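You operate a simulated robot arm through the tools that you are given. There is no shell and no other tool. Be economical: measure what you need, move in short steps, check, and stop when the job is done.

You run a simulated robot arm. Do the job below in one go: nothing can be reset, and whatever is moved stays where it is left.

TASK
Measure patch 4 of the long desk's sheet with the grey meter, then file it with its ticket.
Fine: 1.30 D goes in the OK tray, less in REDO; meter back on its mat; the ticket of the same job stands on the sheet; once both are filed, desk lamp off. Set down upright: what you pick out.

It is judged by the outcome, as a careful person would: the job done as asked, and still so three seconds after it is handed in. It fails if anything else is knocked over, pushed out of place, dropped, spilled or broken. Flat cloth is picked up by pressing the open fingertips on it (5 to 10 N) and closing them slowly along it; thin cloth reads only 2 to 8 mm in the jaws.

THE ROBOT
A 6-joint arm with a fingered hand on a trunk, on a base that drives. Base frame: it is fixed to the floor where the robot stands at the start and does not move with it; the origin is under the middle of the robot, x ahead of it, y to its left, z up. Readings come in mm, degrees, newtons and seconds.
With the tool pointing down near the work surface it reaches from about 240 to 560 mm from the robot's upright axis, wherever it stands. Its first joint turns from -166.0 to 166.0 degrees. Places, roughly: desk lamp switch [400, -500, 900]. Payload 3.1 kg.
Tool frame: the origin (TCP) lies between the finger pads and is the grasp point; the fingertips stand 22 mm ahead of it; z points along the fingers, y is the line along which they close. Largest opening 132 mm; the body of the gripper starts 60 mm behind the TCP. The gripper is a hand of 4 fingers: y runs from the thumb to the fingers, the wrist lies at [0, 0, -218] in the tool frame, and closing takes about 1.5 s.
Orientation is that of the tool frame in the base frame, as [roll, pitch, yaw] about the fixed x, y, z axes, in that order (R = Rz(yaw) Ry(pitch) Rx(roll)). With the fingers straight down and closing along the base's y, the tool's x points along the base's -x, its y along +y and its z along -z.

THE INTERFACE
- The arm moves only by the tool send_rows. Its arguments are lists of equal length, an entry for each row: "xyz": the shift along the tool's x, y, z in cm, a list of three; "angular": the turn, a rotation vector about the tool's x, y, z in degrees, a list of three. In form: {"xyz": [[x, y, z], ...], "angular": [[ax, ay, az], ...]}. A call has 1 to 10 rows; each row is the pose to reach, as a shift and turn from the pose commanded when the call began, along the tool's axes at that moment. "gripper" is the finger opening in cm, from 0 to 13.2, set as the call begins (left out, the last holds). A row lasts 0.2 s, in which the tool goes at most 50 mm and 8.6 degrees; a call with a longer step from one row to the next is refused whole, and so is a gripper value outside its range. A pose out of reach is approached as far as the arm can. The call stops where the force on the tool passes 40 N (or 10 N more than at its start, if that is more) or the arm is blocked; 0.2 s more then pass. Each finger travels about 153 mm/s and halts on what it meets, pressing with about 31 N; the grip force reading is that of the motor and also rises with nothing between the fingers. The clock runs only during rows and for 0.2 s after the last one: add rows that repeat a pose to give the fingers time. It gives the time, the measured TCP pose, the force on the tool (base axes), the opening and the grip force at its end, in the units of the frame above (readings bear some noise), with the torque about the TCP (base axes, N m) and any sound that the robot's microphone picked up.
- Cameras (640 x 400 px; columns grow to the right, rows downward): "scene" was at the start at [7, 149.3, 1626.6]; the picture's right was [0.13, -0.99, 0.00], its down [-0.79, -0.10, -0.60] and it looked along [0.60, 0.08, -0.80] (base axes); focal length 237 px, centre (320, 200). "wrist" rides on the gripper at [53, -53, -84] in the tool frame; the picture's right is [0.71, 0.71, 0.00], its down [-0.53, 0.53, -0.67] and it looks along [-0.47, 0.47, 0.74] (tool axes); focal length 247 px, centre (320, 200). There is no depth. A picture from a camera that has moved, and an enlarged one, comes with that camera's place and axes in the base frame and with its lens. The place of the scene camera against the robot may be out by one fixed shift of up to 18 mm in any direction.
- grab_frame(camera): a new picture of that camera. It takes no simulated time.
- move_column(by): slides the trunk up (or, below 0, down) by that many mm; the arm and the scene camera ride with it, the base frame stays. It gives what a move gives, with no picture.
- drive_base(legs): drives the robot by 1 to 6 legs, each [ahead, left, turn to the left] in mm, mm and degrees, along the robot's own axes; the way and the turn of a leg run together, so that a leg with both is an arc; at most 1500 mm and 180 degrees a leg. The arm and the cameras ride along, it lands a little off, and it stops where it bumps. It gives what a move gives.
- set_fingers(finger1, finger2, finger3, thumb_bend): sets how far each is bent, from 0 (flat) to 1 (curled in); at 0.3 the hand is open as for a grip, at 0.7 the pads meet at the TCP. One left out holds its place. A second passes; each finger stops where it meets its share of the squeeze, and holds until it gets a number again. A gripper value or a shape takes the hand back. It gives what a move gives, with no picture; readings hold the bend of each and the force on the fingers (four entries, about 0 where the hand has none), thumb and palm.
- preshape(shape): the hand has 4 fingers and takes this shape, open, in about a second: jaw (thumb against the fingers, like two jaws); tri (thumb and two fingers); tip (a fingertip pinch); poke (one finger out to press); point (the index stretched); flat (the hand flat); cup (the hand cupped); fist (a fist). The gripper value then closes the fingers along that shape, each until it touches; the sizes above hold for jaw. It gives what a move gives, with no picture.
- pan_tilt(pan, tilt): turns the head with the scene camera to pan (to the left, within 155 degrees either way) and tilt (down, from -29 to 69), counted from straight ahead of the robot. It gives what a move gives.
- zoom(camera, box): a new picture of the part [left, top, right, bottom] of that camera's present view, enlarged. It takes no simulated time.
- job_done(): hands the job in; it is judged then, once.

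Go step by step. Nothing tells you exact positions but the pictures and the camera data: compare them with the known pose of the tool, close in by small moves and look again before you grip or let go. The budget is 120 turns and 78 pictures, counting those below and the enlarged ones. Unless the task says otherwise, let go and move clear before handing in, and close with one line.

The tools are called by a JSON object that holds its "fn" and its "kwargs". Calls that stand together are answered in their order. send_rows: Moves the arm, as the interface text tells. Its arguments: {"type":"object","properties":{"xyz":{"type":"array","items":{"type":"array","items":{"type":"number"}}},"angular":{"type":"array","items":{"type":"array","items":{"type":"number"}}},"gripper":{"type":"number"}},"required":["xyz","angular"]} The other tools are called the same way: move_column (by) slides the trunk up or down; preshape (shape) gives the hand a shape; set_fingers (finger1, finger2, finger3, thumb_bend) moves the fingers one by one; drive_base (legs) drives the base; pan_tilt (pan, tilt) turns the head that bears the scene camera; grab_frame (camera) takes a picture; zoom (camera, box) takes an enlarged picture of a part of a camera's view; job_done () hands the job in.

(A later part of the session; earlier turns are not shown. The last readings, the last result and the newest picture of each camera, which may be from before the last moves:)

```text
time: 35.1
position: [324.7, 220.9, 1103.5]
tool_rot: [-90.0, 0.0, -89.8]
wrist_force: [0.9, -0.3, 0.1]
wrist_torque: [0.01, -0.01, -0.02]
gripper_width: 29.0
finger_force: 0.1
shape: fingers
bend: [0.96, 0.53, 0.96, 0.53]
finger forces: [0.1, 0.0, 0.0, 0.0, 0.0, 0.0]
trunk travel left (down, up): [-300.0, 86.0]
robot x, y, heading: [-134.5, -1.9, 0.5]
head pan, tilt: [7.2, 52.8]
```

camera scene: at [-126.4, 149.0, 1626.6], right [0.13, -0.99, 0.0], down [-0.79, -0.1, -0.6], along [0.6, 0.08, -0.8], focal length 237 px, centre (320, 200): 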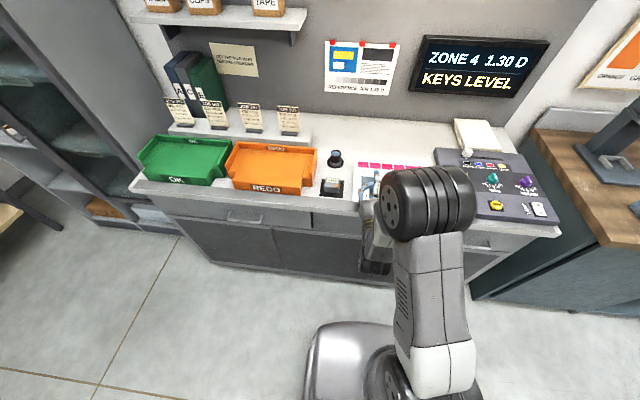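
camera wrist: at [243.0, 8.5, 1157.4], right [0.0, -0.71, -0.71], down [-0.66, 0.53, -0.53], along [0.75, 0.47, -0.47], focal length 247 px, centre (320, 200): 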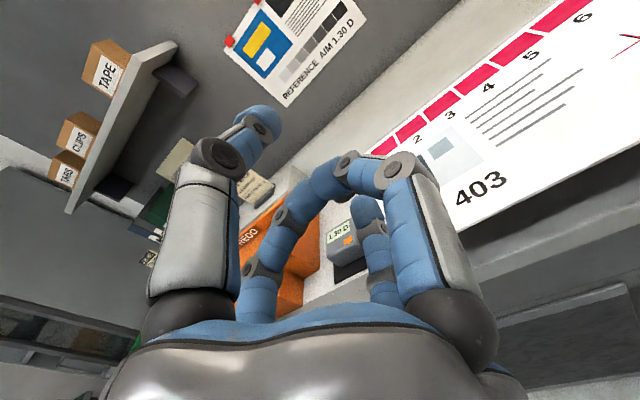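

The arm slides freely for larger lateral offsets. I drive the base right and set the arm at offset ~120 mm, lowering in front of the desk to near sheet height.

{"fn": "drive_base", "kwargs": {"legs": [[0, -176, 0]]}}

{"fn": "send_rows", "kwargs": {"xyz": [[4, 0, 0], [8, 0, 0], [10, 0, 0], [10, 4, 0], [10, 8, 0], [10, 12, 0], [10, 12, 0]], "angular": [[0, 0, 0], [0, 0, 0], [0, 0, 0], [0, 0, 0], [0, 0, 0], [0, 0, 0], [0, 0, 0]]}}

{"fn": "grab_frame", "kwargs": {"camera": "wrist"}}

```text
time: 36.6
position: [325.5, 41.8, 1104.4]
tool_rot: [-90.1, 0.0, -89.8]
wrist_force: [0.2, 0.2, 0.1]
wrist_torque: [-0.02, 0.01, -0.03]
gripper_width: 29.1
finger_force: 0.1
shape: fingers
bend: [0.96, 0.53, 0.96, 0.53]
finger forces: [0.0, 0.1, 0.0, 0.0, 0.0, 0.0]
trunk travel left (down, up): [-300.0, 86.0]
robot x, y, heading: [-129.5, -179.7, 0.2]
head pan, tilt: [7.2, 52.8]
```

```text
time: 38.2
position: [325.2, -56.7, 984.5]
tool_rot: [-89.9, 0.0, -89.8]
wrist_force: [0.2, 0.2, 0.3]
wrist_torque: [0.02, 0.01, -0.01]
gripper_width: 29.0
finger_force: 0.0
shape: fingers
bend: [0.96, 0.53, 0.96, 0.53]
finger forces: [0.0, 0.0, 0.1, 0.1, 0.1, 0.0]
trunk travel left (down, up): [-300.0, 86.0]
robot x, y, heading: [-133.0, -181.6, 0.0]
head pan, tilt: [7.2, 52.8]
```

```text
43 pictures are left
camera wrist: at [241.9, -110.7, 1037.4], right [0.0, -0.71, -0.71], down [-0.67, 0.52, -0.53], along [0.74, 0.48, -0.47], focal length 247 px, centre (320, 200)
```

wrist: 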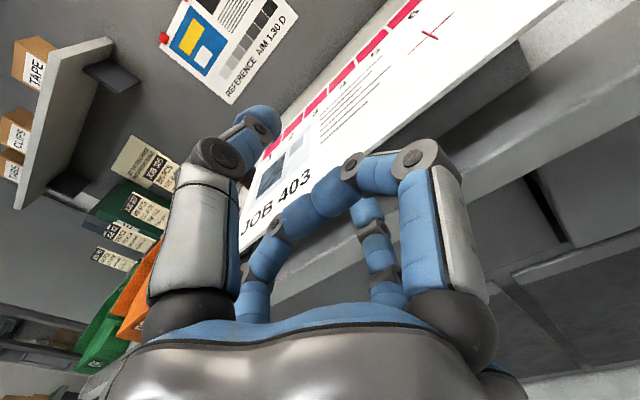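

The sheet's front edge is ahead. I narrow the pinch, lower to z≈955 and check the alignment of edge vs. fingertips.

{"fn": "set_fingers", "kwargs": {"finger2": 0.58, "thumb_bend": 0.58}}

{"fn": "send_rows", "kwargs": {"xyz": [[0, 1.5, 0], [0, 2.8, 1.5], [0, 2.8, 3], [0, 2.8, 3]], "angular": [[0, 0, 0], [0, 0, 0], [0, 0, 0], [0, 0, 0]]}}

{"fn": "grab_frame", "kwargs": {"camera": "wrist"}}

{"fn": "zoom", "kwargs": {"camera": "scene", "box": [250, 140, 410, 240]}}

```text
time: 39.2
position: [326.5, -56.6, 983.9]
tool_rot: [-90.0, -0.1, -89.8]
wrist_force: [0.6, 0.1, 0.4]
wrist_torque: [-0.01, 0.01, 0.01]
gripper_width: 23.9
finger_force: 0.0
shape: fingers
bend: [0.96, 0.57, 0.96, 0.57]
finger forces: [0.0, 0.0, 0.0, 0.1, 0.0, 0.0]
trunk travel left (down, up): [-300.0, 86.0]
robot x, y, heading: [-133.1, -177.7, 0.3]
head pan, tilt: [7.2, 52.8]
```

```text
time: 40.2
position: [356.6, -57.0, 955.7]
tool_rot: [-90.0, 0.1, -89.7]
wrist_force: [1.0, -0.8, 0.9]
wrist_torque: [0.01, -0.03, -0.01]
gripper_width: 23.6
finger_force: 0.1
shape: fingers
bend: [0.96, 0.57, 0.96, 0.57]
finger forces: [0.0, 0.0, 0.0, 0.0, 0.0, 0.0]
trunk travel left (down, up): [-300.0, 86.0]
robot x, y, heading: [-134.6, -179.1, 0.4]
head pan, tilt: [7.2, 52.8]
```

```text
42 pictures are left
camera wrist: at [273.0, -110.6, 1008.6], right [0.0, -0.71, -0.71], down [-0.67, 0.52, -0.53], along [0.74, 0.48, -0.47], focal length 247 px, centre (320, 200)
```

wrist: 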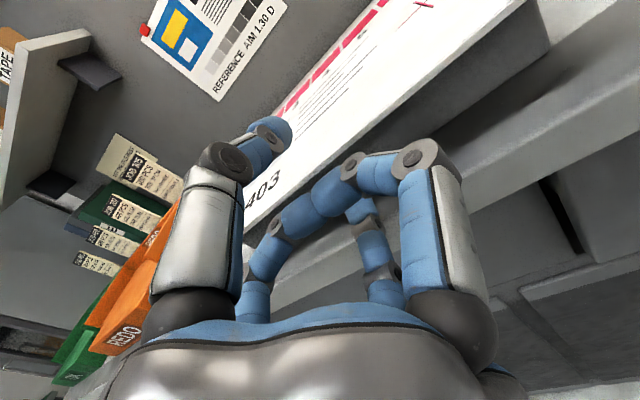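

```text
4.00 times, centred on (330, 190) of scene
camera zoom: at [-125.8, -29.4, 1626.6], right [0.13, -0.99, 0.0], down [-0.79, -0.1, -0.6], along [0.6, 0.08, -0.8], focal length 948 px, centre (280, 240)
```

zoom: 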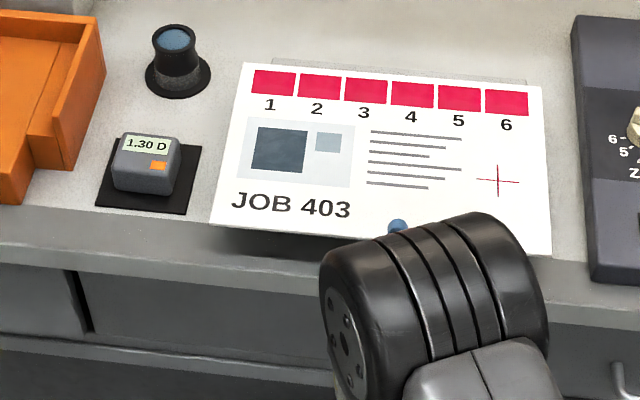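

The curled side fingers would block the sheet edge, while spread flat they sit behind the pinch point. I flatten those two, then advance 30 mm so the edge enters the pinch.

{"fn": "set_fingers", "kwargs": {"finger1": 0, "finger3": 0}}

{"fn": "send_rows", "kwargs": {"xyz": [[0, 0, 0.7], [0, 0, 1.4], [0, 0, 2.0], [0, 0, 2.0]], "angular": [[0, 0, 0], [0, 0, 0], [0, 0, 0], [0, 0, 0]]}}

{"fn": "grab_frame", "kwargs": {"camera": "wrist"}}

```text
time: 41.2
position: [356.6, -56.9, 955.5]
tool_rot: [-90.1, 0.0, -89.8]
wrist_force: [-0.1, 0.2, 0.7]
wrist_torque: [-0.02, -0.03, 0.01]
gripper_width: 89.0
finger_force: 0.0
shape: fingers
bend: [0.01, 0.57, 0.01, 0.57]
finger forces: [0.1, 0.0, 0.1, 0.0, 0.0, 0.1]
trunk travel left (down, up): [-300.0, 86.0]
robot x, y, heading: [-131.4, -178.8, 0.3]
head pan, tilt: [7.2, 52.8]
```

```text
time: 42.2
position: [375.2, -57.9, 955.5]
tool_rot: [-89.9, 0.0, -89.8]
wrist_force: [-0.2, 0.1, -0.8]
wrist_torque: [-0.01, -0.01, 0.01]
gripper_width: 89.2
finger_force: 0.1
shape: fingers
bend: [0.01, 0.57, 0.01, 0.57]
finger forces: [0.1, 0.1, 0.0, 0.1, 0.0, 0.0]
trunk travel left (down, up): [-300.0, 86.0]
robot x, y, heading: [-130.9, -182.3, 0.1]
head pan, tilt: [7.2, 52.8]
```

```text
40 pictures are left
camera wrist: at [292.5, -110.6, 1009.2], right [0.0, -0.71, -0.71], down [-0.67, 0.52, -0.53], along [0.74, 0.48, -0.47], focal length 247 px, centre (320, 200)
```

wrist: 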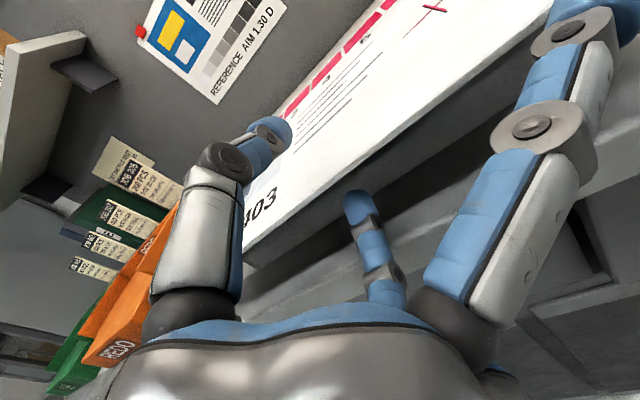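

The lower finger is below and the thumb above the sheet; the spread fingers are almost at the edge. I advance 6 mm more and close the pinch gently.

{"fn": "send_rows", "kwargs": {"xyz": [[0, 0, 0.3], [0, 0, 0.6], [0, 0, 0.6]], "angular": [[0, 0, 0], [0, 0, 0], [0, 0, 0]]}}

{"fn": "set_fingers", "kwargs": {"finger2": 0.66, "thumb_bend": 0.66}}

{"fn": "grab_frame", "kwargs": {"camera": "wrist"}}

```text
time: 43.0
position: [381.6, -57.0, 955.2]
tool_rot: [-90.0, 0.0, -89.7]
wrist_force: [-0.2, -0.5, 0.2]
wrist_torque: [-0.03, -0.03, 0.03]
gripper_width: 89.2
finger_force: 0.0
shape: fingers
bend: [0.01, 0.57, 0.01, 0.57]
finger forces: [0.1, 0.1, 0.1, 0.1, 0.1, 0.0]
trunk travel left (down, up): [-300.0, 86.0]
robot x, y, heading: [-130.6, -181.6, 0.2]
head pan, tilt: [7.2, 52.8]
```

```text
time: 44.0
position: [381.6, -56.9, 955.4]
tool_rot: [-90.1, 0.1, -89.8]
wrist_force: [-0.8, 0.0, 0.0]
wrist_torque: [-0.02, 0.03, 0.02]
gripper_width: 85.7
finger_force: 0.1
shape: fingers
bend: [0.01, 0.66, 0.01, 0.66]
finger forces: [0.0, 0.0, 0.0, 0.0, 0.0, 0.1]
trunk travel left (down, up): [-300.0, 86.0]
robot x, y, heading: [-134.1, -180.7, 0.1]
head pan, tilt: [7.2, 52.8]
```

```text
39 pictures are left
camera wrist: at [298.2, -110.6, 1009.2], right [0.0, -0.71, -0.71], down [-0.67, 0.52, -0.53], along [0.74, 0.48, -0.47], focal length 247 px, centre (320, 200)
```

wrist: 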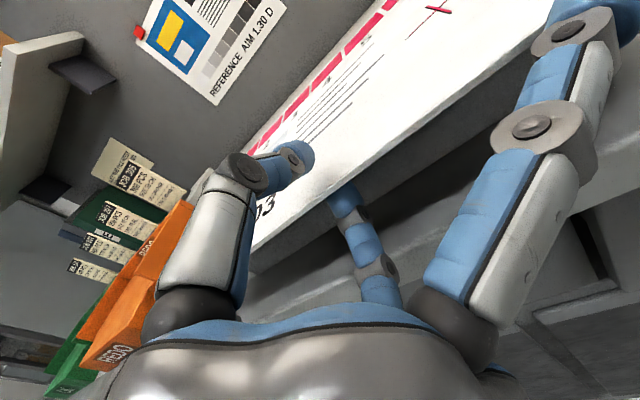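

The lower finger is now under the sheet. A little further in, then close.

{"fn": "send_rows", "kwargs": {"xyz": [[0, 0, 0.2], [0, 0, 0.4], [0, 0, 0.4]], "angular": [[0, 0, 0], [0, 0, 0], [0, 0, 0]]}}

{"fn": "set_fingers", "kwargs": {"finger2": 0.8, "thumb_bend": 0.8}}

{"fn": "grab_frame", "kwargs": {"camera": "wrist"}}

```text
time: 44.8
position: [386.2, -57.2, 955.9]
tool_rot: [-90.0, 0.0, -89.8]
wrist_force: [0.0, 0.0, 0.4]
wrist_torque: [0.02, -0.04, 0.02]
gripper_width: 85.9
finger_force: 0.5
shape: fingers
bend: [0.01, 0.66, 0.0, 0.66]
finger forces: [0.0, 0.1, 0.1, 0.0, 0.0, 0.0]
trunk travel left (down, up): [-300.0, 86.0]
robot x, y, heading: [-132.4, -180.3, 0.5]
head pan, tilt: [7.2, 52.8]
```

```text
time: 45.8
position: [387.8, -56.9, 954.1]
tool_rot: [-89.9, 0.1, -89.8]
wrist_force: [0.2, 0.3, 0.6]
wrist_torque: [0.0, 0.0, 0.03]
gripper_width: 85.1
finger_force: 11.1
shape: fingers
bend: [0.0, 0.74, 0.0, 0.73]
finger forces: [2.1, 7.9, 2.1, 0.1, 9.3, 0.0]
trunk travel left (down, up): [-300.0, 86.0]
robot x, y, heading: [-133.0, -179.8, 0.3]
head pan, tilt: [7.2, 52.8]
```

```text
38 pictures are left
camera wrist: at [301.9, -110.5, 1009.0], right [0.0, -0.71, -0.71], down [-0.67, 0.52, -0.53], along [0.74, 0.48, -0.47], focal length 247 px, centre (320, 200)
```

wrist: 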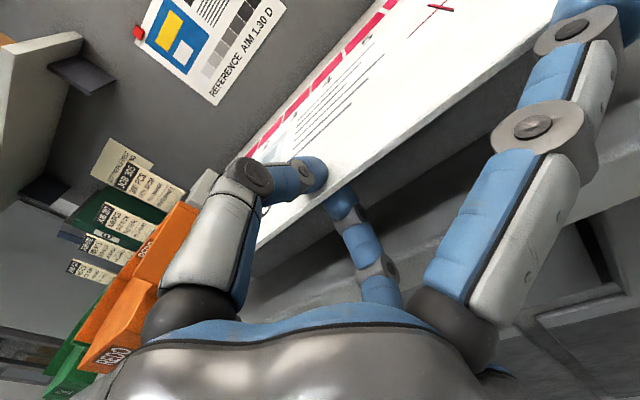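

The pinch holds the sheet with ~8–9 N. I lift slowly and check.

{"fn": "send_rows", "kwargs": {"xyz": [[0, -0.5, 0], [0, -1, 0], [0, -2, 0], [0, -3, 0], [0, -4, 0], [0, -5, 0]], "angular": [[0, 0, 0], [0, 0, 0], [0, 0, 0], [0, 0, 0], [0, 0, 0], [0, 0, 0]]}}

{"fn": "grab_frame", "kwargs": {"camera": "scene"}}

{"fn": "grab_frame", "kwargs": {"camera": "wrist"}}

```text
time: 47.2
position: [386.1, -59.0, 1006.4]
tool_rot: [-90.0, 0.0, -89.8]
wrist_force: [-0.3, -0.5, 0.0]
wrist_torque: [-0.01, 0.05, 0.0]
gripper_width: 85.1
finger_force: 10.7
shape: fingers
bend: [0.0, 0.75, 0.0, 0.73]
finger forces: [2.0, 8.9, 2.0, 0.1, 8.4, 0.0]
trunk travel left (down, up): [-300.0, 86.0]
robot x, y, heading: [-130.5, -181.3, 0.1]
head pan, tilt: [7.2, 52.8]
```

```text
37 pictures are left
camera scene: at [-125.9, -29.6, 1626.6], right [0.13, -0.99, 0.0], down [-0.79, -0.1, -0.6], along [0.6, 0.08, -0.8], focal length 237 px, centre (320, 200)
```

scene: 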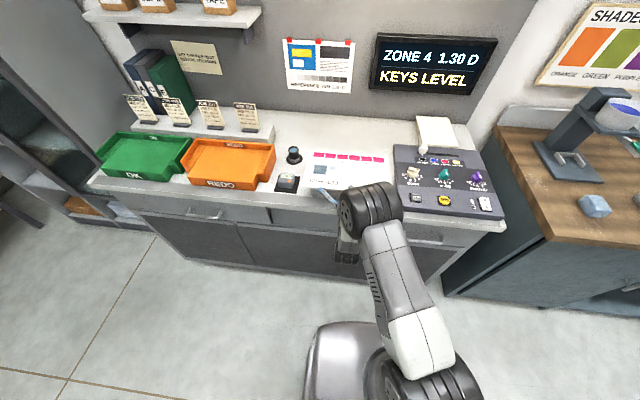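

```text
36 pictures are left
camera wrist: at [301.4, -111.4, 1059.7], right [0.0, -0.71, -0.71], down [-0.67, 0.52, -0.53], along [0.74, 0.48, -0.47], focal length 247 px, centre (320, 200)
```

wrist: 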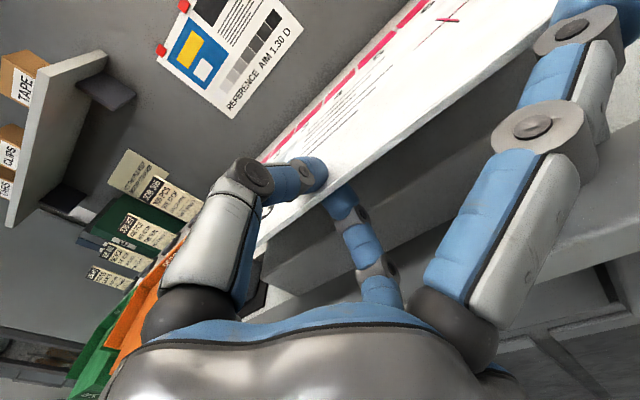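

The sheet is held rigid and level. I raise it, back off, and drive left to the OK tray.

{"fn": "send_rows", "kwargs": {"xyz": [[0, -2, 0], [0, -4, 0], [0, -6, 0], [0, -8, 0], [0, -10, 0], [0, -10, 0]], "angular": [[0, 0, 0], [0, 0, 0], [0, 0, 0], [0, 0, 0], [0, 0, 0], [0, 0, 0]]}}

{"fn": "drive_base", "kwargs": {"legs": [[-100, 0, 0], [0, 424, 0], [0, 424, 0]]}}

{"fn": "grab_frame", "kwargs": {"camera": "scene"}}

```text
time: 48.6
position: [386.6, -56.9, 1106.4]
tool_rot: [-89.9, 0.0, -89.9]
wrist_force: [-0.1, -0.2, 0.7]
wrist_torque: [-0.01, 0.02, 0.01]
gripper_width: 84.7
finger_force: 10.4
shape: fingers
bend: [0.0, 0.75, 0.0, 0.73]
finger forces: [1.7, 9.2, 1.7, 0.1, 8.6, 0.0]
trunk travel left (down, up): [-300.0, 86.0]
robot x, y, heading: [-134.2, -180.6, 0.2]
head pan, tilt: [7.2, 52.8]
```

```text
time: 54.1
position: [288.0, 783.8, 1106.3]
tool_rot: [-90.0, 0.0, -90.0]
wrist_force: [0.7, -0.1, -0.3]
wrist_torque: [-0.02, 0.04, 0.0]
gripper_width: 85.1
finger_force: 10.1
shape: fingers
bend: [0.0, 0.75, 0.0, 0.73]
finger forces: [1.8, 9.1, 1.8, 0.0, 8.5, 0.0]
trunk travel left (down, up): [-300.0, 86.0]
robot x, y, heading: [-230.3, 662.5, -0.0]
head pan, tilt: [7.2, 52.8]
```

```text
35 pictures are left
camera scene: at [-224.1, 814.2, 1626.5], right [0.12, -0.99, 0.0], down [-0.79, -0.1, -0.6], along [0.6, 0.07, -0.8], focal length 237 px, centre (320, 200)
```

scene: 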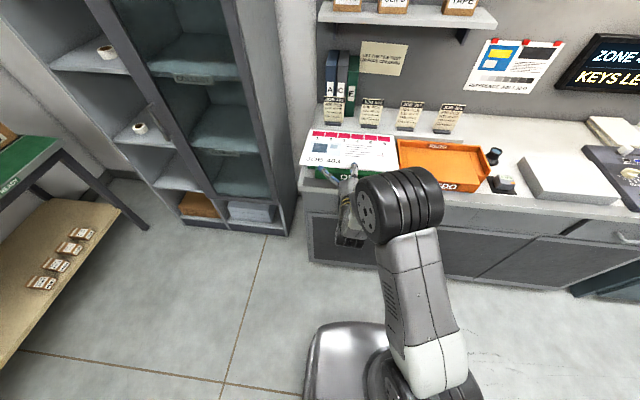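

The sheet hovers above the green tray. I zoom to locate the tray's edges relative to the sheet.

{"fn": "zoom", "kwargs": {"camera": "scene", "box": [280, 90, 440, 210]}}

{"fn": "grab_frame", "kwargs": {"camera": "wrist"}}

```text
3.33 times, centred on (360, 150) of scene
camera zoom: at [-224.1, 814.2, 1626.5], right [0.12, -0.99, 0.0], down [-0.79, -0.1, -0.6], along [0.6, 0.07, -0.8], focal length 790 px, centre (187, 367)
```

zoom: 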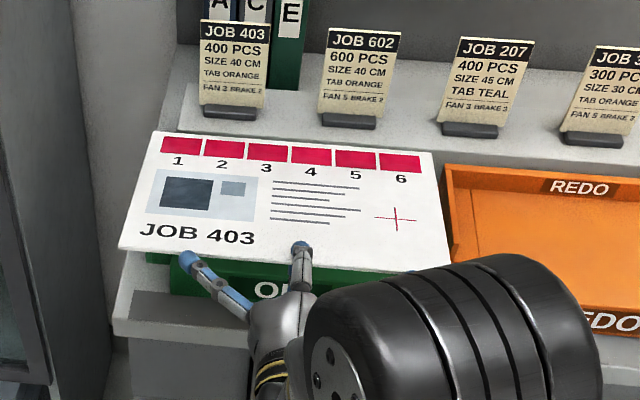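

```text
33 pictures are left
camera wrist: at [203.7, 730.5, 1160.0], right [0.0, -0.71, -0.71], down [-0.67, 0.53, -0.53], along [0.74, 0.47, -0.47], focal length 247 px, centre (320, 200)
```

wrist: 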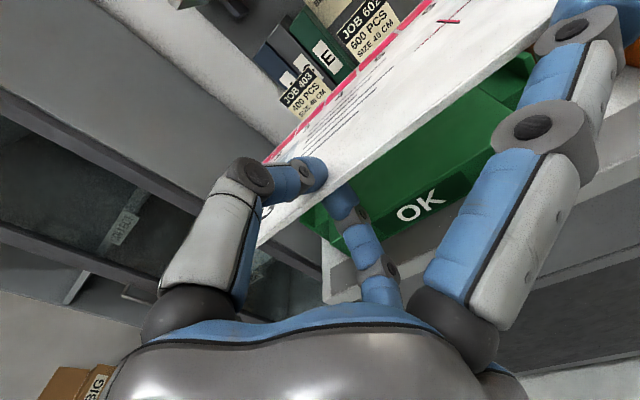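

Sheet centre is ~8 mm left of the tray centre, and needs ~88 mm forward so its back edge stops short of the tray's back wall. I drive that while high.

{"fn": "drive_base", "kwargs": {"legs": [[88, -8, 0]]}}

{"fn": "zoom", "kwargs": {"camera": "scene", "box": [280, 90, 440, 210]}}

```text
time: 55.2
position: [376.8, 774.0, 1105.0]
tool_rot: [-90.2, 0.0, -90.1]
wrist_force: [-0.4, 0.3, -0.1]
wrist_torque: [0.02, 0.03, -0.01]
gripper_width: 85.3
finger_force: 10.9
shape: fingers
bend: [0.0, 0.75, 0.0, 0.73]
finger forces: [1.7, 9.1, 1.7, 0.1, 8.4, 0.0]
trunk travel left (down, up): [-300.0, 86.0]
robot x, y, heading: [-144.5, 657.0, -0.0]
head pan, tilt: [7.2, 52.8]
```

```text
3.33 times, centred on (360, 150) of scene
camera zoom: at [-134.6, 805.1, 1626.5], right [0.12, -0.99, 0.0], down [-0.79, -0.1, -0.6], along [0.6, 0.07, -0.8], focal length 790 px, centre (187, 367)
```

zoom: 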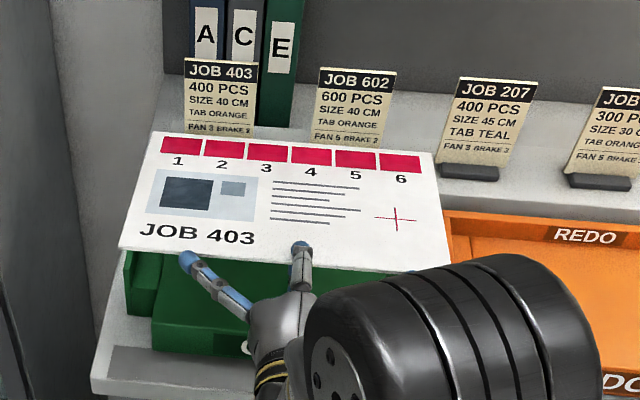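

I lower to ~4 cm above the tray's walls, where relative alignment is easier to judge.

{"fn": "send_rows", "kwargs": {"xyz": [[0, 2.5, 0], [0, 5, 0], [0, 7.5, 0], [0, 9, 0], [0, 9, 0]], "angular": [[0, 0, 0], [0, 0, 0], [0, 0, 0], [0, 0, 0], [0, 0, 0]]}}

{"fn": "zoom", "kwargs": {"camera": "scene", "box": [280, 110, 440, 230]}}

{"fn": "grab_frame", "kwargs": {"camera": "wrist"}}

```text
time: 56.4
position: [374.6, 775.1, 1017.0]
tool_rot: [-90.0, 0.0, -90.1]
wrist_force: [-0.5, -0.4, 0.6]
wrist_torque: [-0.02, 0.02, 0.0]
gripper_width: 85.2
finger_force: 10.7
shape: fingers
bend: [0.0, 0.75, 0.0, 0.73]
finger forces: [1.5, 9.2, 1.5, 0.0, 8.5, 0.1]
trunk travel left (down, up): [-300.0, 86.0]
robot x, y, heading: [-142.9, 657.3, -0.1]
head pan, tilt: [7.2, 52.8]
```

```text
3.33 times, centred on (360, 170) of scene
camera zoom: at [-136.6, 805.2, 1626.6], right [0.12, -0.99, 0.0], down [-0.79, -0.1, -0.6], along [0.6, 0.07, -0.8], focal length 790 px, centre (187, 300)
```

zoom: 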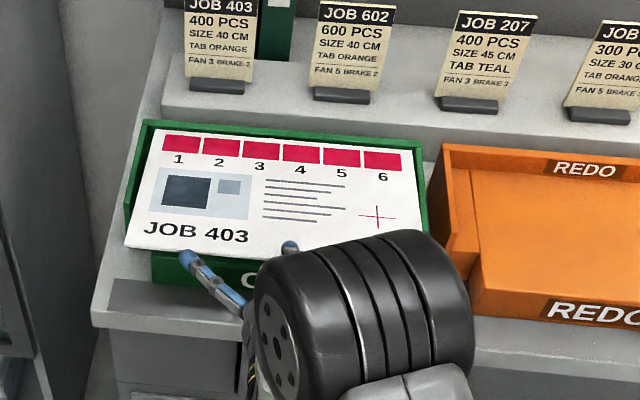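

```text
30 pictures are left
camera wrist: at [291.3, 721.8, 1070.5], right [0.0, -0.71, -0.71], down [-0.67, 0.53, -0.53], along [0.74, 0.47, -0.47], focal length 247 px, centre (320, 200)
```

wrist: 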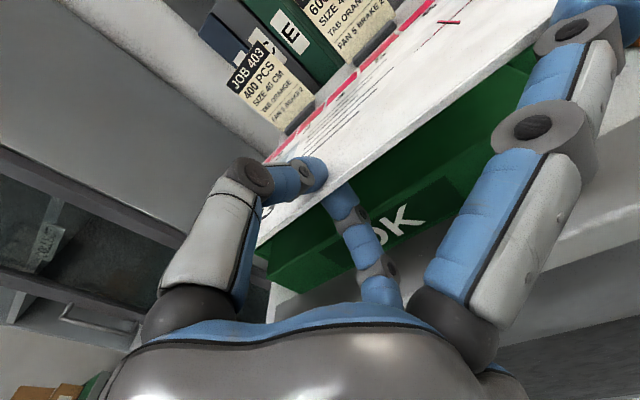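

The sheet fits between the walls, but its far edge droops ~8°. I pitch the hand up to level it and shift 4 mm right, then recheck.

{"fn": "send_rows", "kwargs": {"xyz": [[0.2, 0, 0], [0.4, 0, 0], [0.4, 0, 0]], "angular": [[4, 0, 0], [8, 0, 0], [8, 0, 0]]}}

{"fn": "zoom", "kwargs": {"camera": "scene", "box": [280, 110, 440, 230]}}

```text
time: 57.2
position: [376.7, 770.7, 1017.0]
tool_rot: [-82.1, -0.1, -90.2]
wrist_force: [-0.6, 0.2, -0.1]
wrist_torque: [0.05, 0.02, 0.0]
gripper_width: 84.9
finger_force: 10.4
shape: fingers
bend: [0.0, 0.75, 0.0, 0.73]
finger forces: [1.4, 9.3, 1.3, 0.0, 8.7, 0.0]
trunk travel left (down, up): [-300.0, 86.0]
robot x, y, heading: [-144.3, 656.1, 0.1]
head pan, tilt: [7.2, 52.8]
```

```text
3.33 times, centred on (360, 170) of scene
camera zoom: at [-136.5, 805.2, 1626.6], right [0.12, -0.99, 0.0], down [-0.79, -0.1, -0.6], along [0.6, 0.07, -0.8], focal length 790 px, centre (187, 300)
```

zoom: 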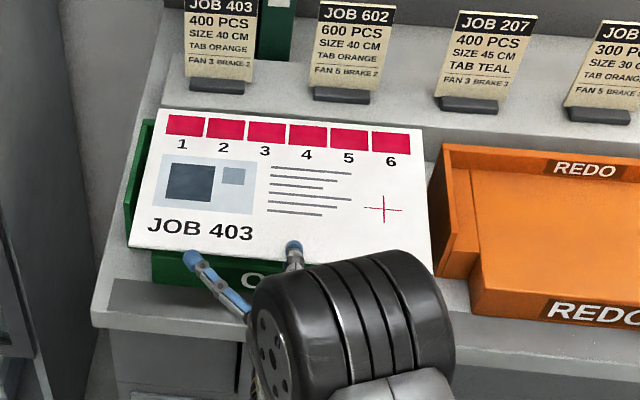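

Now it is level. I nudge 3 mm left and lower most of the way toward the platform.

{"fn": "send_rows", "kwargs": {"xyz": [[-0.3, 1.98, -0.28], [-0.3, 3.96, -0.56], [-0.3, 5.0, -0.7], [-0.3, 5.0, -0.7]], "angular": [[0, 0, 0], [0, 0, 0], [0, 0, 0], [0, 0, 0]]}}

{"fn": "zoom", "kwargs": {"camera": "scene", "box": [280, 110, 440, 230]}}

{"fn": "grab_frame", "kwargs": {"camera": "wrist"}}

```text
time: 58.2
position: [375.8, 772.6, 967.2]
tool_rot: [-82.1, 0.0, -90.1]
wrist_force: [0.3, -0.7, -0.8]
wrist_torque: [0.0, 0.05, 0.03]
gripper_width: 84.8
finger_force: 10.6
shape: fingers
bend: [0.0, 0.75, 0.0, 0.73]
finger forces: [1.1, 9.4, 1.2, 0.1, 8.8, 0.0]
trunk travel left (down, up): [-300.0, 86.0]
robot x, y, heading: [-142.7, 658.9, -0.3]
head pan, tilt: [7.2, 52.8]
```

```text
3.33 times, centred on (360, 170) of scene
camera zoom: at [-136.4, 805.2, 1626.6], right [0.12, -0.99, 0.0], down [-0.79, -0.1, -0.6], along [0.6, 0.07, -0.8], focal length 790 px, centre (187, 300)
```

zoom: 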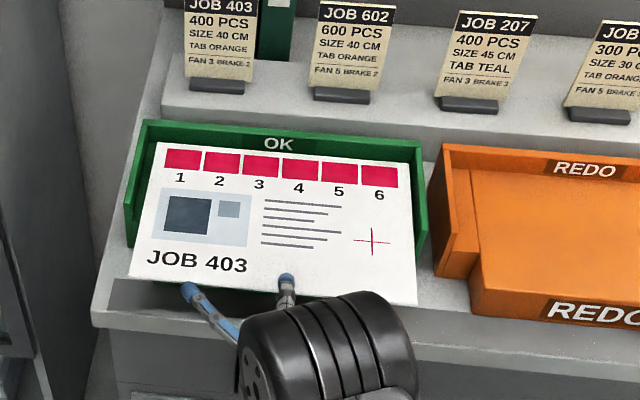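

```text
27 pictures are left
camera wrist: at [284.6, 720.3, 1008.0], right [0.1, -0.71, -0.7], down [-0.59, 0.53, -0.61], along [0.8, 0.47, -0.36], focal length 247 px, centre (320, 200)
```

wrist: 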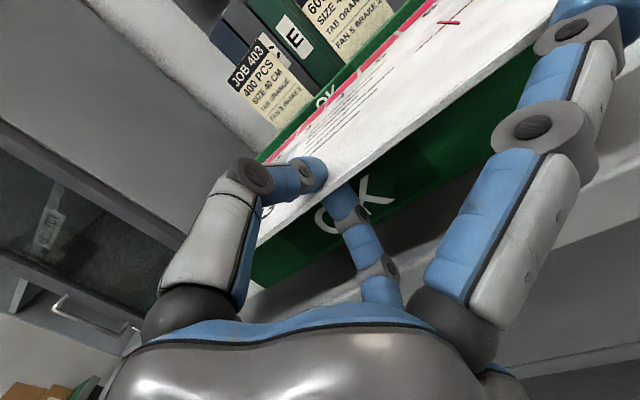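

Well centred between the walls. I lower in small steps, watching for contact.

{"fn": "send_rows", "kwargs": {"xyz": [[0, 0.3, -0.04], [0, 0.6, -0.08], [0, 0.9, -0.125], [0, 1.2, -0.165]], "angular": [[0, 0, 0], [0, 0, 0], [0, 0, 0], [0, 0, 0]]}}

```text
time: 59.2
position: [374.5, 772.6, 954.2]
tool_rot: [-82.1, 0.0, -90.1]
wrist_force: [-0.5, 1.0, -0.1]
wrist_torque: [0.01, 0.07, 0.01]
gripper_width: 85.2
finger_force: 10.3
shape: fingers
bend: [0.0, 0.75, 0.0, 0.73]
finger forces: [1.2, 9.4, 1.1, 0.0, 8.8, 0.1]
trunk travel left (down, up): [-300.0, 86.0]
robot x, y, heading: [-143.5, 653.2, -0.2]
head pan, tilt: [7.2, 52.8]
```

{"fn": "send_rows", "kwargs": {"xyz": [[0, 0.2, -0.03], [0, 0.4, -0.055], [0, 0.6, -0.08], [0, 0.8, -0.11]], "angular": [[0, 0, 0], [0, 0, 0], [0, 0, 0], [0, 0, 0]]}}

{"fn": "zoom", "kwargs": {"camera": "scene", "box": [290, 120, 410, 210]}}

```text
time: 60.2
position: [373.6, 774.6, 946.5]
tool_rot: [-82.0, 0.0, -90.0]
wrist_force: [0.4, 0.6, 1.4]
wrist_torque: [-0.03, -0.03, 0.01]
gripper_width: 84.8
finger_force: 9.8
shape: fingers
bend: [0.0, 0.75, 0.0, 0.73]
finger forces: [1.2, 7.7, 1.3, 0.1, 10.2, 0.1]
trunk travel left (down, up): [-300.0, 86.0]
robot x, y, heading: [-140.5, 657.2, -0.0]
head pan, tilt: [7.2, 52.8]
```

```text
4.44 times, centred on (350, 165) of scene
camera zoom: at [-136.5, 805.2, 1626.6], right [0.12, -0.99, 0.0], down [-0.79, -0.1, -0.6], along [0.6, 0.07, -0.8], focal length 1053 px, centre (187, 356)
```

zoom: 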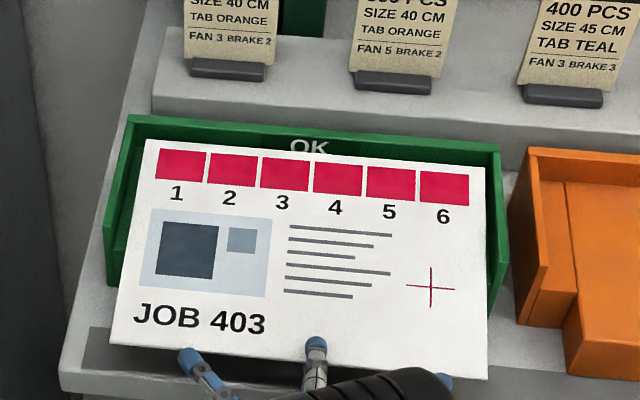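

Contact begins. Two more millimetres, then I open the pinch.

{"fn": "send_rows", "kwargs": {"xyz": [[0, 0.1, -0.015], [0, 0.2, -0.03], [0, 0.2, -0.03]], "angular": [[0, 0, 0], [0, 0, 0], [0, 0, 0]]}}

{"fn": "set_fingers", "kwargs": {"finger2": 0.6, "thumb_bend": 0.6}}

{"fn": "grab_frame", "kwargs": {"camera": "wrist"}}

```text
time: 61.0
position: [375.3, 773.4, 943.7]
tool_rot: [-82.0, -0.1, -90.2]
wrist_force: [-0.4, 0.7, 0.4]
wrist_torque: [-0.03, -0.02, 0.03]
gripper_width: 85.1
finger_force: 10.7
shape: fingers
bend: [0.0, 0.75, 0.0, 0.74]
finger forces: [1.3, 8.1, 1.5, 0.1, 10.7, 0.0]
trunk travel left (down, up): [-300.0, 86.0]
robot x, y, heading: [-144.7, 655.4, -0.3]
head pan, tilt: [7.2, 52.8]
```

```text
time: 62.0
position: [376.4, 773.5, 943.0]
tool_rot: [-81.9, 0.0, -90.1]
wrist_force: [0.7, -0.3, 0.1]
wrist_torque: [0.0, 0.0, -0.02]
gripper_width: 88.4
finger_force: 0.1
shape: fingers
bend: [0.0, 0.6, 0.0, 0.6]
finger forces: [0.1, 0.1, 0.0, 0.0, 0.1, 0.0]
trunk travel left (down, up): [-300.0, 86.0]
robot x, y, heading: [-147.4, 655.2, -0.1]
head pan, tilt: [7.2, 52.8]
```

```text
25 pictures are left
camera wrist: at [284.4, 720.3, 985.3], right [0.1, -0.71, -0.7], down [-0.59, 0.53, -0.61], along [0.8, 0.47, -0.36], focal length 247 px, centre (320, 200)
```

wrist: 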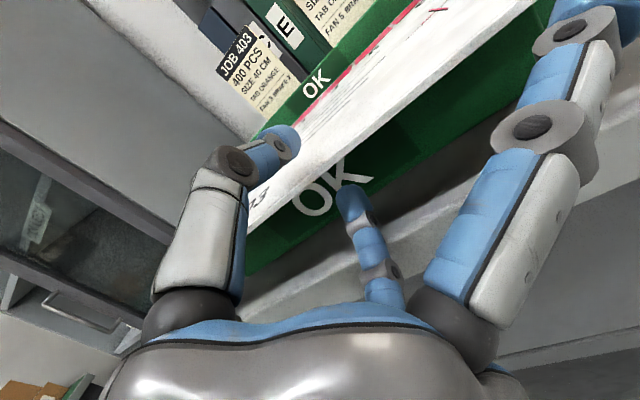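

Released; the pinch is clear of the sheet. I back out horizontally, then rise, and check the sheet.

{"fn": "send_rows", "kwargs": {"xyz": [[0, -0.42, -2.97], [0, -0.83, -5.94], [0, -1.1, -7.9], [0, -5, -7.9], [0, -10, -7.9], [0, -15, -7.9], [0, -20, -7.9]], "angular": [[0, 0, 0], [0, 0, 0], [0, 0, 0], [0, 0, 0], [0, 0, 0], [0, 0, 0], [0, 0, 0]]}}

{"fn": "grab_frame", "kwargs": {"camera": "wrist"}}

```text
time: 63.6
position: [267.0, 770.5, 1132.8]
tool_rot: [-82.0, 0.0, -90.1]
wrist_force: [0.9, 0.3, 0.0]
wrist_torque: [0.0, 0.0, 0.02]
gripper_width: 88.4
finger_force: 0.1
shape: fingers
bend: [0.0, 0.6, 0.0, 0.6]
finger forces: [0.1, 0.0, 0.1, 0.0, 0.0, 0.0]
trunk travel left (down, up): [-300.0, 86.0]
robot x, y, heading: [-147.2, 656.9, 0.1]
head pan, tilt: [7.2, 52.8]
```

```text
24 pictures are left
camera wrist: at [176.3, 717.7, 1173.9], right [0.1, -0.71, -0.7], down [-0.59, 0.53, -0.61], along [0.8, 0.47, -0.36], focal length 247 px, centre (320, 200)
```

wrist: 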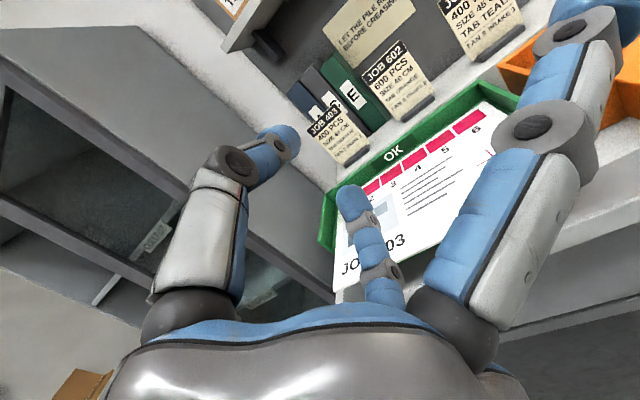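

The sheet lies flat in the OK tray. Now I turn the hand to point down with the pinch acting front-to-back (tool x toward +y).

{"fn": "send_rows", "kwargs": {"xyz": [[0, 0, 0], [0, 0, 0], [0, 0, 0], [0, 0, 0], [0, 0, 0], [0, 0, 0], [0, 0, 0], [0, 0, 0], [0, 0, 0], [0, 0, 0]], "angular": [[-8.4, 0, 0], [-16.8, 0, 0], [-25.2, 0, 0], [-33.6, 0, 0], [-42, 0, 0], [-50.4, 0, 0], [-58.8, 0, 0], [-67.2, 0, 0], [-75.6, 0, 0], [-84, 0, 0]]}}

{"fn": "send_rows", "kwargs": {"xyz": [[0, 0, 0], [0, 0, 0], [0, 0, 0]], "angular": [[-7, 0, 0], [-14, 0, 0], [-14, 0, 0]]}}

{"fn": "send_rows", "kwargs": {"xyz": [[0, 0, 0], [0, 0, 0], [0, 0, 0], [0, 0, 0], [0, 0, 0], [0, 0, 0], [0, 0, 0], [0, 0, 0], [0, 0, 0], [0, 0, 0]], "angular": [[0, 0, 8.5], [0, 0, 17], [0, 0, 25.5], [0, 0, 34], [0, 0, 42.5], [0, 0, 51], [0, 0, 59.5], [0, 0, 68], [0, 0, 76.5], [0, 0, 85]]}}

{"fn": "send_rows", "kwargs": {"xyz": [[0, 0, 0], [0, 0, 0], [0, 0, 0], [0, 0, 0], [0, 0, 0], [0, 0, 0], [0, 0, 0], [0, 0, 0], [0, 0, 0], [0, 0, 0]], "angular": [[0, 0, 8.5], [0, 0, 17], [0, 0, 25.5], [0, 0, 34], [0, 0, 42.5], [0, 0, 51], [0, 0, 59.5], [0, 0, 68], [0, 0, 76.5], [0, 0, 85]]}}

{"fn": "send_rows", "kwargs": {"xyz": [[0, 0, 0], [0, 0, 0], [0, 0, 0]], "angular": [[0, 0, 5], [0, 0, 10], [0, 0, 10]]}}

{"fn": "set_fingers", "kwargs": {"finger1": 0.2, "finger2": 0.5, "finger3": 0.2, "thumb_bend": 0.5}}

```text
time: 65.8
position: [270.9, 775.0, 1131.1]
tool_rot: [-166.2, 0.0, -90.1]
wrist_force: [0.1, -0.1, 0.1]
wrist_torque: [-0.02, 0.02, 0.01]
gripper_width: 88.3
finger_force: 0.1
shape: fingers
bend: [0.0, 0.6, 0.0, 0.6]
finger forces: [0.0, 0.1, 0.0, 0.0, 0.0, 0.0]
out of reach, approached as far as the arm can: row 1, 2
trunk travel left (down, up): [-300.0, 86.0]
robot x, y, heading: [-147.9, 657.1, -0.0]
head pan, tilt: [7.2, 52.8]
```

```text
time: 66.6
position: [268.8, 772.9, 1131.8]
tool_rot: [179.9, 0.0, -90.1]
wrist_force: [0.5, 0.2, -0.5]
wrist_torque: [0.01, -0.02, 0.04]
gripper_width: 88.5
finger_force: 0.1
shape: fingers
bend: [0.0, 0.6, 0.0, 0.6]
finger forces: [0.1, 0.0, 0.1, 0.1, 0.2, 0.1]
trunk travel left (down, up): [-300.0, 86.0]
robot x, y, heading: [-145.1, 657.4, -0.0]
head pan, tilt: [7.2, 52.8]
```

```text
time: 68.8
position: [269.8, 774.3, 1130.2]
tool_rot: [180.0, 0.0, -175.3]
wrist_force: [-0.6, 0.1, 0.2]
wrist_torque: [0.01, 0.01, 0.02]
gripper_width: 88.1
finger_force: 0.1
shape: fingers
bend: [0.0, 0.6, 0.0, 0.6]
finger forces: [0.0, 0.0, 0.0, 0.1, 0.0, 0.0]
trunk travel left (down, up): [-300.0, 86.0]
robot x, y, heading: [-144.3, 656.2, -0.4]
head pan, tilt: [7.2, 52.8]
```

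```text
time: 71.0
position: [269.7, 773.2, 1131.0]
tool_rot: [-180.0, 0.1, 99.8]
wrist_force: [-0.4, 0.7, -0.4]
wrist_torque: [-0.01, -0.02, -0.02]
gripper_width: 88.4
finger_force: 0.1
shape: fingers
bend: [0.0, 0.6, 0.0, 0.6]
finger forces: [0.1, 0.1, 0.1, 0.0, 0.1, 0.0]
trunk travel left (down, up): [-300.0, 86.0]
robot x, y, heading: [-146.5, 657.8, 0.0]
head pan, tilt: [7.2, 52.8]
```

```text
time: 71.8
position: [269.9, 773.9, 1131.6]
tool_rot: [-180.0, 0.1, 89.8]
wrist_force: [0.7, 0.9, 0.4]
wrist_torque: [0.01, 0.03, 0.02]
gripper_width: 88.3
finger_force: 0.0
shape: fingers
bend: [0.0, 0.6, 0.0, 0.6]
finger forces: [0.0, 0.0, 0.0, 0.0, 0.0, 0.0]
trunk travel left (down, up): [-300.0, 86.0]
robot x, y, heading: [-144.9, 657.0, -0.5]
head pan, tilt: [7.2, 52.8]
```

```text
time: 72.8
position: [269.4, 772.5, 1130.2]
tool_rot: [-180.0, 0.1, 89.9]
wrist_force: [-0.5, 0.0, -0.5]
wrist_torque: [-0.02, 0.0, 0.0]
gripper_width: 78.0
finger_force: 0.1
shape: fingers
bend: [0.2, 0.5, 0.2, 0.5]
finger forces: [0.0, 0.0, 0.0, 0.0, 0.0, 0.1]
trunk travel left (down, up): [-300.0, 86.0]
robot x, y, heading: [-141.8, 653.7, 0.1]
head pan, tilt: [7.2, 52.8]
```

Orientation is right. I drive left and then forward to get the ticket within reach, keeping the hand high.

{"fn": "drive_base", "kwargs": {"legs": [[0, 145, 0]]}}

{"fn": "send_rows", "kwargs": {"xyz": [[-2.5, 0, -2], [-5, 0, -4], [-5, 0, -4]], "angular": [[0, 0, 0], [0, 0, 0], [0, 0, 0]]}}

{"fn": "drive_base", "kwargs": {"legs": [[255, 0, 0]]}}

{"fn": "grab_frame", "kwargs": {"camera": "wrist"}}

{"fn": "zoom", "kwargs": {"camera": "scene", "box": [240, 60, 440, 210]}}

```text
time: 74.1
position: [270.1, 920.0, 1130.4]
tool_rot: [-179.9, 0.1, 89.8]
wrist_force: [0.2, 0.8, -0.4]
wrist_torque: [-0.02, 0.01, -0.01]
gripper_width: 77.6
finger_force: 0.1
shape: fingers
bend: [0.2, 0.5, 0.2, 0.5]
finger forces: [0.1, 0.0, 0.0, 0.0, 0.0, 0.1]
trunk travel left (down, up): [-300.0, 86.0]
robot x, y, heading: [-144.2, 802.0, -0.0]
head pan, tilt: [7.2, 52.8]
```

```text
time: 74.9
position: [270.2, 870.4, 1172.0]
tool_rot: [-180.0, -0.1, 89.8]
wrist_force: [0.1, 0.3, 0.1]
wrist_torque: [0.03, 0.0, -0.01]
gripper_width: 78.0
finger_force: 0.0
shape: fingers
bend: [0.2, 0.5, 0.2, 0.5]
finger forces: [0.1, 0.0, 0.0, 0.1, 0.0, 0.0]
trunk travel left (down, up): [-300.0, 86.0]
robot x, y, heading: [-136.9, 803.0, 0.0]
head pan, tilt: [7.2, 52.8]
```

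```text
time: 76.8
position: [526.2, 873.6, 1170.6]
tool_rot: [-180.0, 0.0, 90.3]
wrist_force: [0.4, 0.3, -0.2]
wrist_torque: [-0.01, 0.0, 0.01]
gripper_width: 77.9
finger_force: 0.1
shape: fingers
bend: [0.2, 0.5, 0.2, 0.5]
finger forces: [0.0, 0.1, 0.0, 0.0, 0.0, 0.0]
trunk travel left (down, up): [-300.0, 86.0]
robot x, y, heading: [108.8, 800.2, 0.3]
head pan, tilt: [7.2, 52.8]
```

```text
23 pictures are left
camera wrist: at [472.7, 926.2, 1255.4], right [0.7, 0.71, 0.0], down [0.53, -0.52, 0.67], along [0.47, -0.47, -0.74], focal length 247 px, centre (320, 200)
```

wrist: 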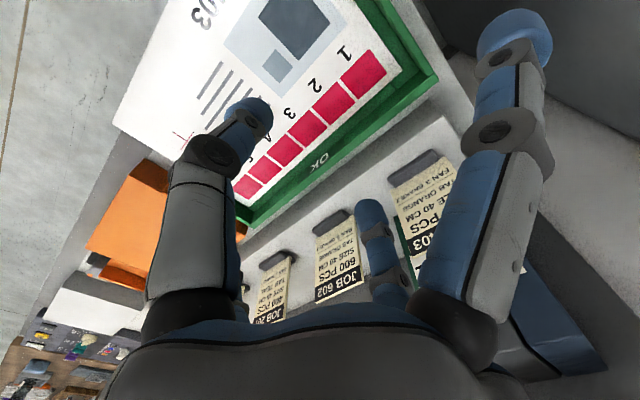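

```text
2.67 times, centred on (340, 135) of scene
camera zoom: at [119.3, 951.2, 1626.6], right [0.13, -0.99, 0.0], down [-0.79, -0.1, -0.6], along [0.6, 0.08, -0.8], focal length 632 px, centre (267, 373)
```

zoom: 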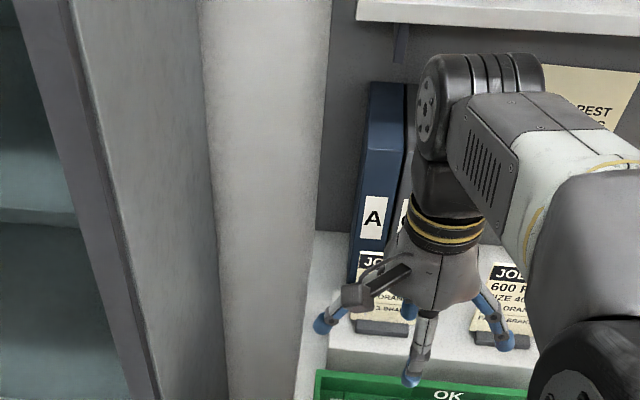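

The ticket is ahead. I move the hand forward above it to look at it more directly.

{"fn": "send_rows", "kwargs": {"xyz": [[0, 4, 0], [0, 8, 0], [0, 11.5, 0], [0, 11.5, 0]], "angular": [[0, 0, 0], [0, 0, 0], [0, 0, 0], [0, 0, 0]]}}

{"fn": "grab_frame", "kwargs": {"camera": "wrist"}}

```text
time: 77.8
position: [631.4, 872.2, 1167.6]
tool_rot: [180.0, -0.1, 90.3]
wrist_force: [0.9, 0.4, 0.3]
wrist_torque: [-0.03, 0.01, 0.02]
gripper_width: 78.0
finger_force: 0.1
shape: fingers
bend: [0.2, 0.5, 0.2, 0.5]
finger forces: [0.0, 0.0, 0.0, 0.1, 0.0, 0.1]
out of reach, approached as far as the arm can: row 3, 4
trunk travel left (down, up): [-300.0, 86.0]
robot x, y, heading: [115.2, 802.8, 0.1]
head pan, tilt: [7.2, 52.8]
```

```text
21 pictures are left
camera wrist: at [577.9, 925.4, 1250.6], right [0.7, 0.71, 0.0], down [0.53, -0.52, 0.67], along [0.47, -0.47, -0.74], focal length 247 px, centre (320, 200)
```

wrist: 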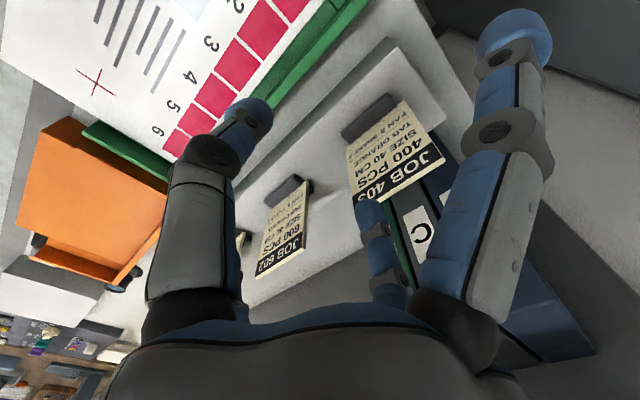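

The ticket's base is near [713,878,955], its top leaning back to about [741,878,1066] — beyond present reach. I check how much room the base has in front of the desk.

{"fn": "pan_tilt", "kwargs": {"pan": 0, "tilt": 69}}

{"fn": "grab_frame", "kwargs": {"camera": "scene"}}

```text
time: 78.6
position: [631.5, 871.5, 1167.6]
tool_rot: [-180.0, 0.1, 90.1]
wrist_force: [0.2, 0.6, -0.1]
wrist_torque: [-0.01, 0.02, 0.0]
gripper_width: 77.9
finger_force: 0.2
shape: fingers
bend: [0.2, 0.5, 0.2, 0.5]
finger forces: [0.0, 0.1, 0.0, 0.0, 0.0, 0.1]
trunk travel left (down, up): [-300.0, 86.0]
robot x, y, heading: [110.4, 800.9, 0.1]
head pan, tilt: [0.0, 68.8]
```

```text
20 pictures are left
camera scene: at [100.5, 941.9, 1608.4], right [0.0, -1.0, 0.0], down [-0.93, 0.0, -0.36], along [0.36, 0.0, -0.93], focal length 237 px, centre (320, 200)
```

scene: 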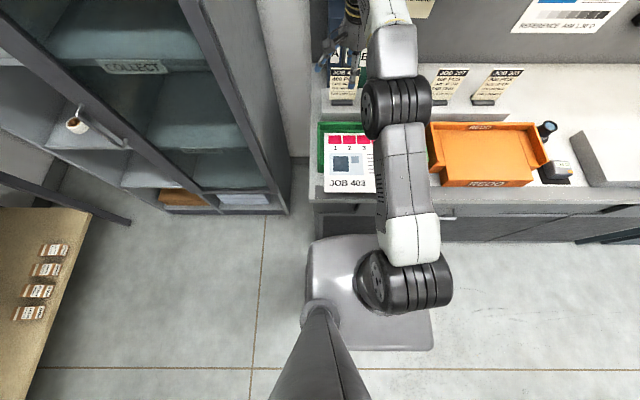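

There is essentially no more room forward, so I'll pitch the hand forward 30° and pinch the card by its side edges (82 mm wide). I retreat, turn the hand to close along y, and pitch it.

{"fn": "send_rows", "kwargs": {"xyz": [[0, -4, 0], [0, -8, 0], [0, -8, 0], [0, -8, 0], [0, -8, 0], [0, -8, 0], [0, -8, 0], [0, -8, 0], [0, -8, 0], [0, -8, 0]], "angular": [[0, 0, -8], [0, 0, -16], [0, 0, -24], [0, 0, -32], [0, 0, -40], [0, 0, -48], [0, 0, -56], [0, 0, -64], [0, 0, -72], [0, 0, -80]]}}

{"fn": "send_rows", "kwargs": {"xyz": [[0, 0, 0], [0, 0, 0], [0, 0, 0]], "angular": [[0, 0, -5], [0, 0, -10], [0, 0, -10]]}}

{"fn": "send_rows", "kwargs": {"xyz": [[0, 0, 0], [0, 0, 0], [0, 0, 0], [0, 0, 0], [0, 0, 0]], "angular": [[0, -7.5, 0], [0, -15, 0], [0, -22.5, 0], [0, -30, 0], [0, -30, 0]]}}

{"fn": "set_fingers", "kwargs": {"finger1": 0.2, "finger2": 0.32, "finger3": 0.55, "thumb_bend": 0.32}}

{"fn": "grab_frame", "kwargs": {"camera": "wrist"}}

```text
time: 80.8
position: [551.1, 871.7, 1166.5]
tool_rot: [-180.0, 0.0, 170.4]
wrist_force: [0.4, 0.4, 0.6]
wrist_torque: [-0.02, 0.0, 0.0]
gripper_width: 77.9
finger_force: 0.1
shape: fingers
bend: [0.2, 0.5, 0.2, 0.5]
finger forces: [0.1, 0.1, 0.0, 0.0, 0.0, 0.1]
trunk travel left (down, up): [-300.0, 86.0]
robot x, y, heading: [112.3, 801.7, 0.0]
head pan, tilt: [0.0, 68.8]
```

```text
time: 81.6
position: [550.7, 873.0, 1167.7]
tool_rot: [-180.0, 0.1, -179.8]
wrist_force: [-0.4, -0.1, 0.0]
wrist_torque: [0.02, 0.01, 0.02]
gripper_width: 78.1
finger_force: 0.1
shape: fingers
bend: [0.2, 0.5, 0.2, 0.5]
finger forces: [0.1, 0.0, 0.0, 0.0, 0.0, 0.0]
trunk travel left (down, up): [-300.0, 86.0]
robot x, y, heading: [111.1, 803.1, 0.3]
head pan, tilt: [0.0, 68.8]
```

```text
time: 82.8
position: [550.8, 871.8, 1167.7]
tool_rot: [-179.9, 30.0, -179.8]
wrist_force: [0.2, 1.0, -0.5]
wrist_torque: [-0.03, -0.01, 0.0]
gripper_width: 77.9
finger_force: 0.0
shape: fingers
bend: [0.2, 0.5, 0.2, 0.5]
finger forces: [0.1, 0.1, 0.0, 0.0, 0.0, 0.0]
trunk travel left (down, up): [-300.0, 86.0]
robot x, y, heading: [112.9, 797.0, 0.2]
head pan, tilt: [0.0, 68.8]
```

```text
time: 83.8
position: [549.3, 872.1, 1167.8]
tool_rot: [-180.0, 30.1, -179.8]
wrist_force: [0.3, -0.5, 0.2]
wrist_torque: [0.0, 0.02, -0.03]
gripper_width: 93.6
finger_force: 0.1
shape: fingers
bend: [0.2, 0.32, 0.55, 0.32]
finger forces: [0.0, 0.0, 0.1, 0.0, 0.0, 0.0]
trunk travel left (down, up): [-300.0, 86.0]
robot x, y, heading: [109.0, 802.4, 0.0]
head pan, tilt: [0.0, 68.8]
```

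```text
19 pictures are left
camera wrist: at [462.3, 818.7, 1213.7], right [-0.61, 0.7, -0.35], down [0.12, 0.53, 0.84], along [0.78, 0.47, -0.41], focal length 247 px, centre (320, 200)
```

wrist: 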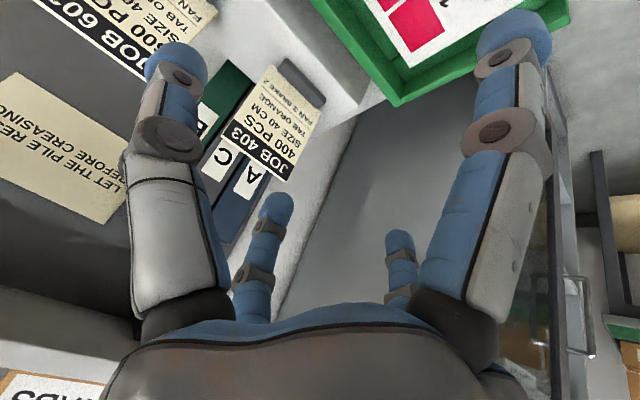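

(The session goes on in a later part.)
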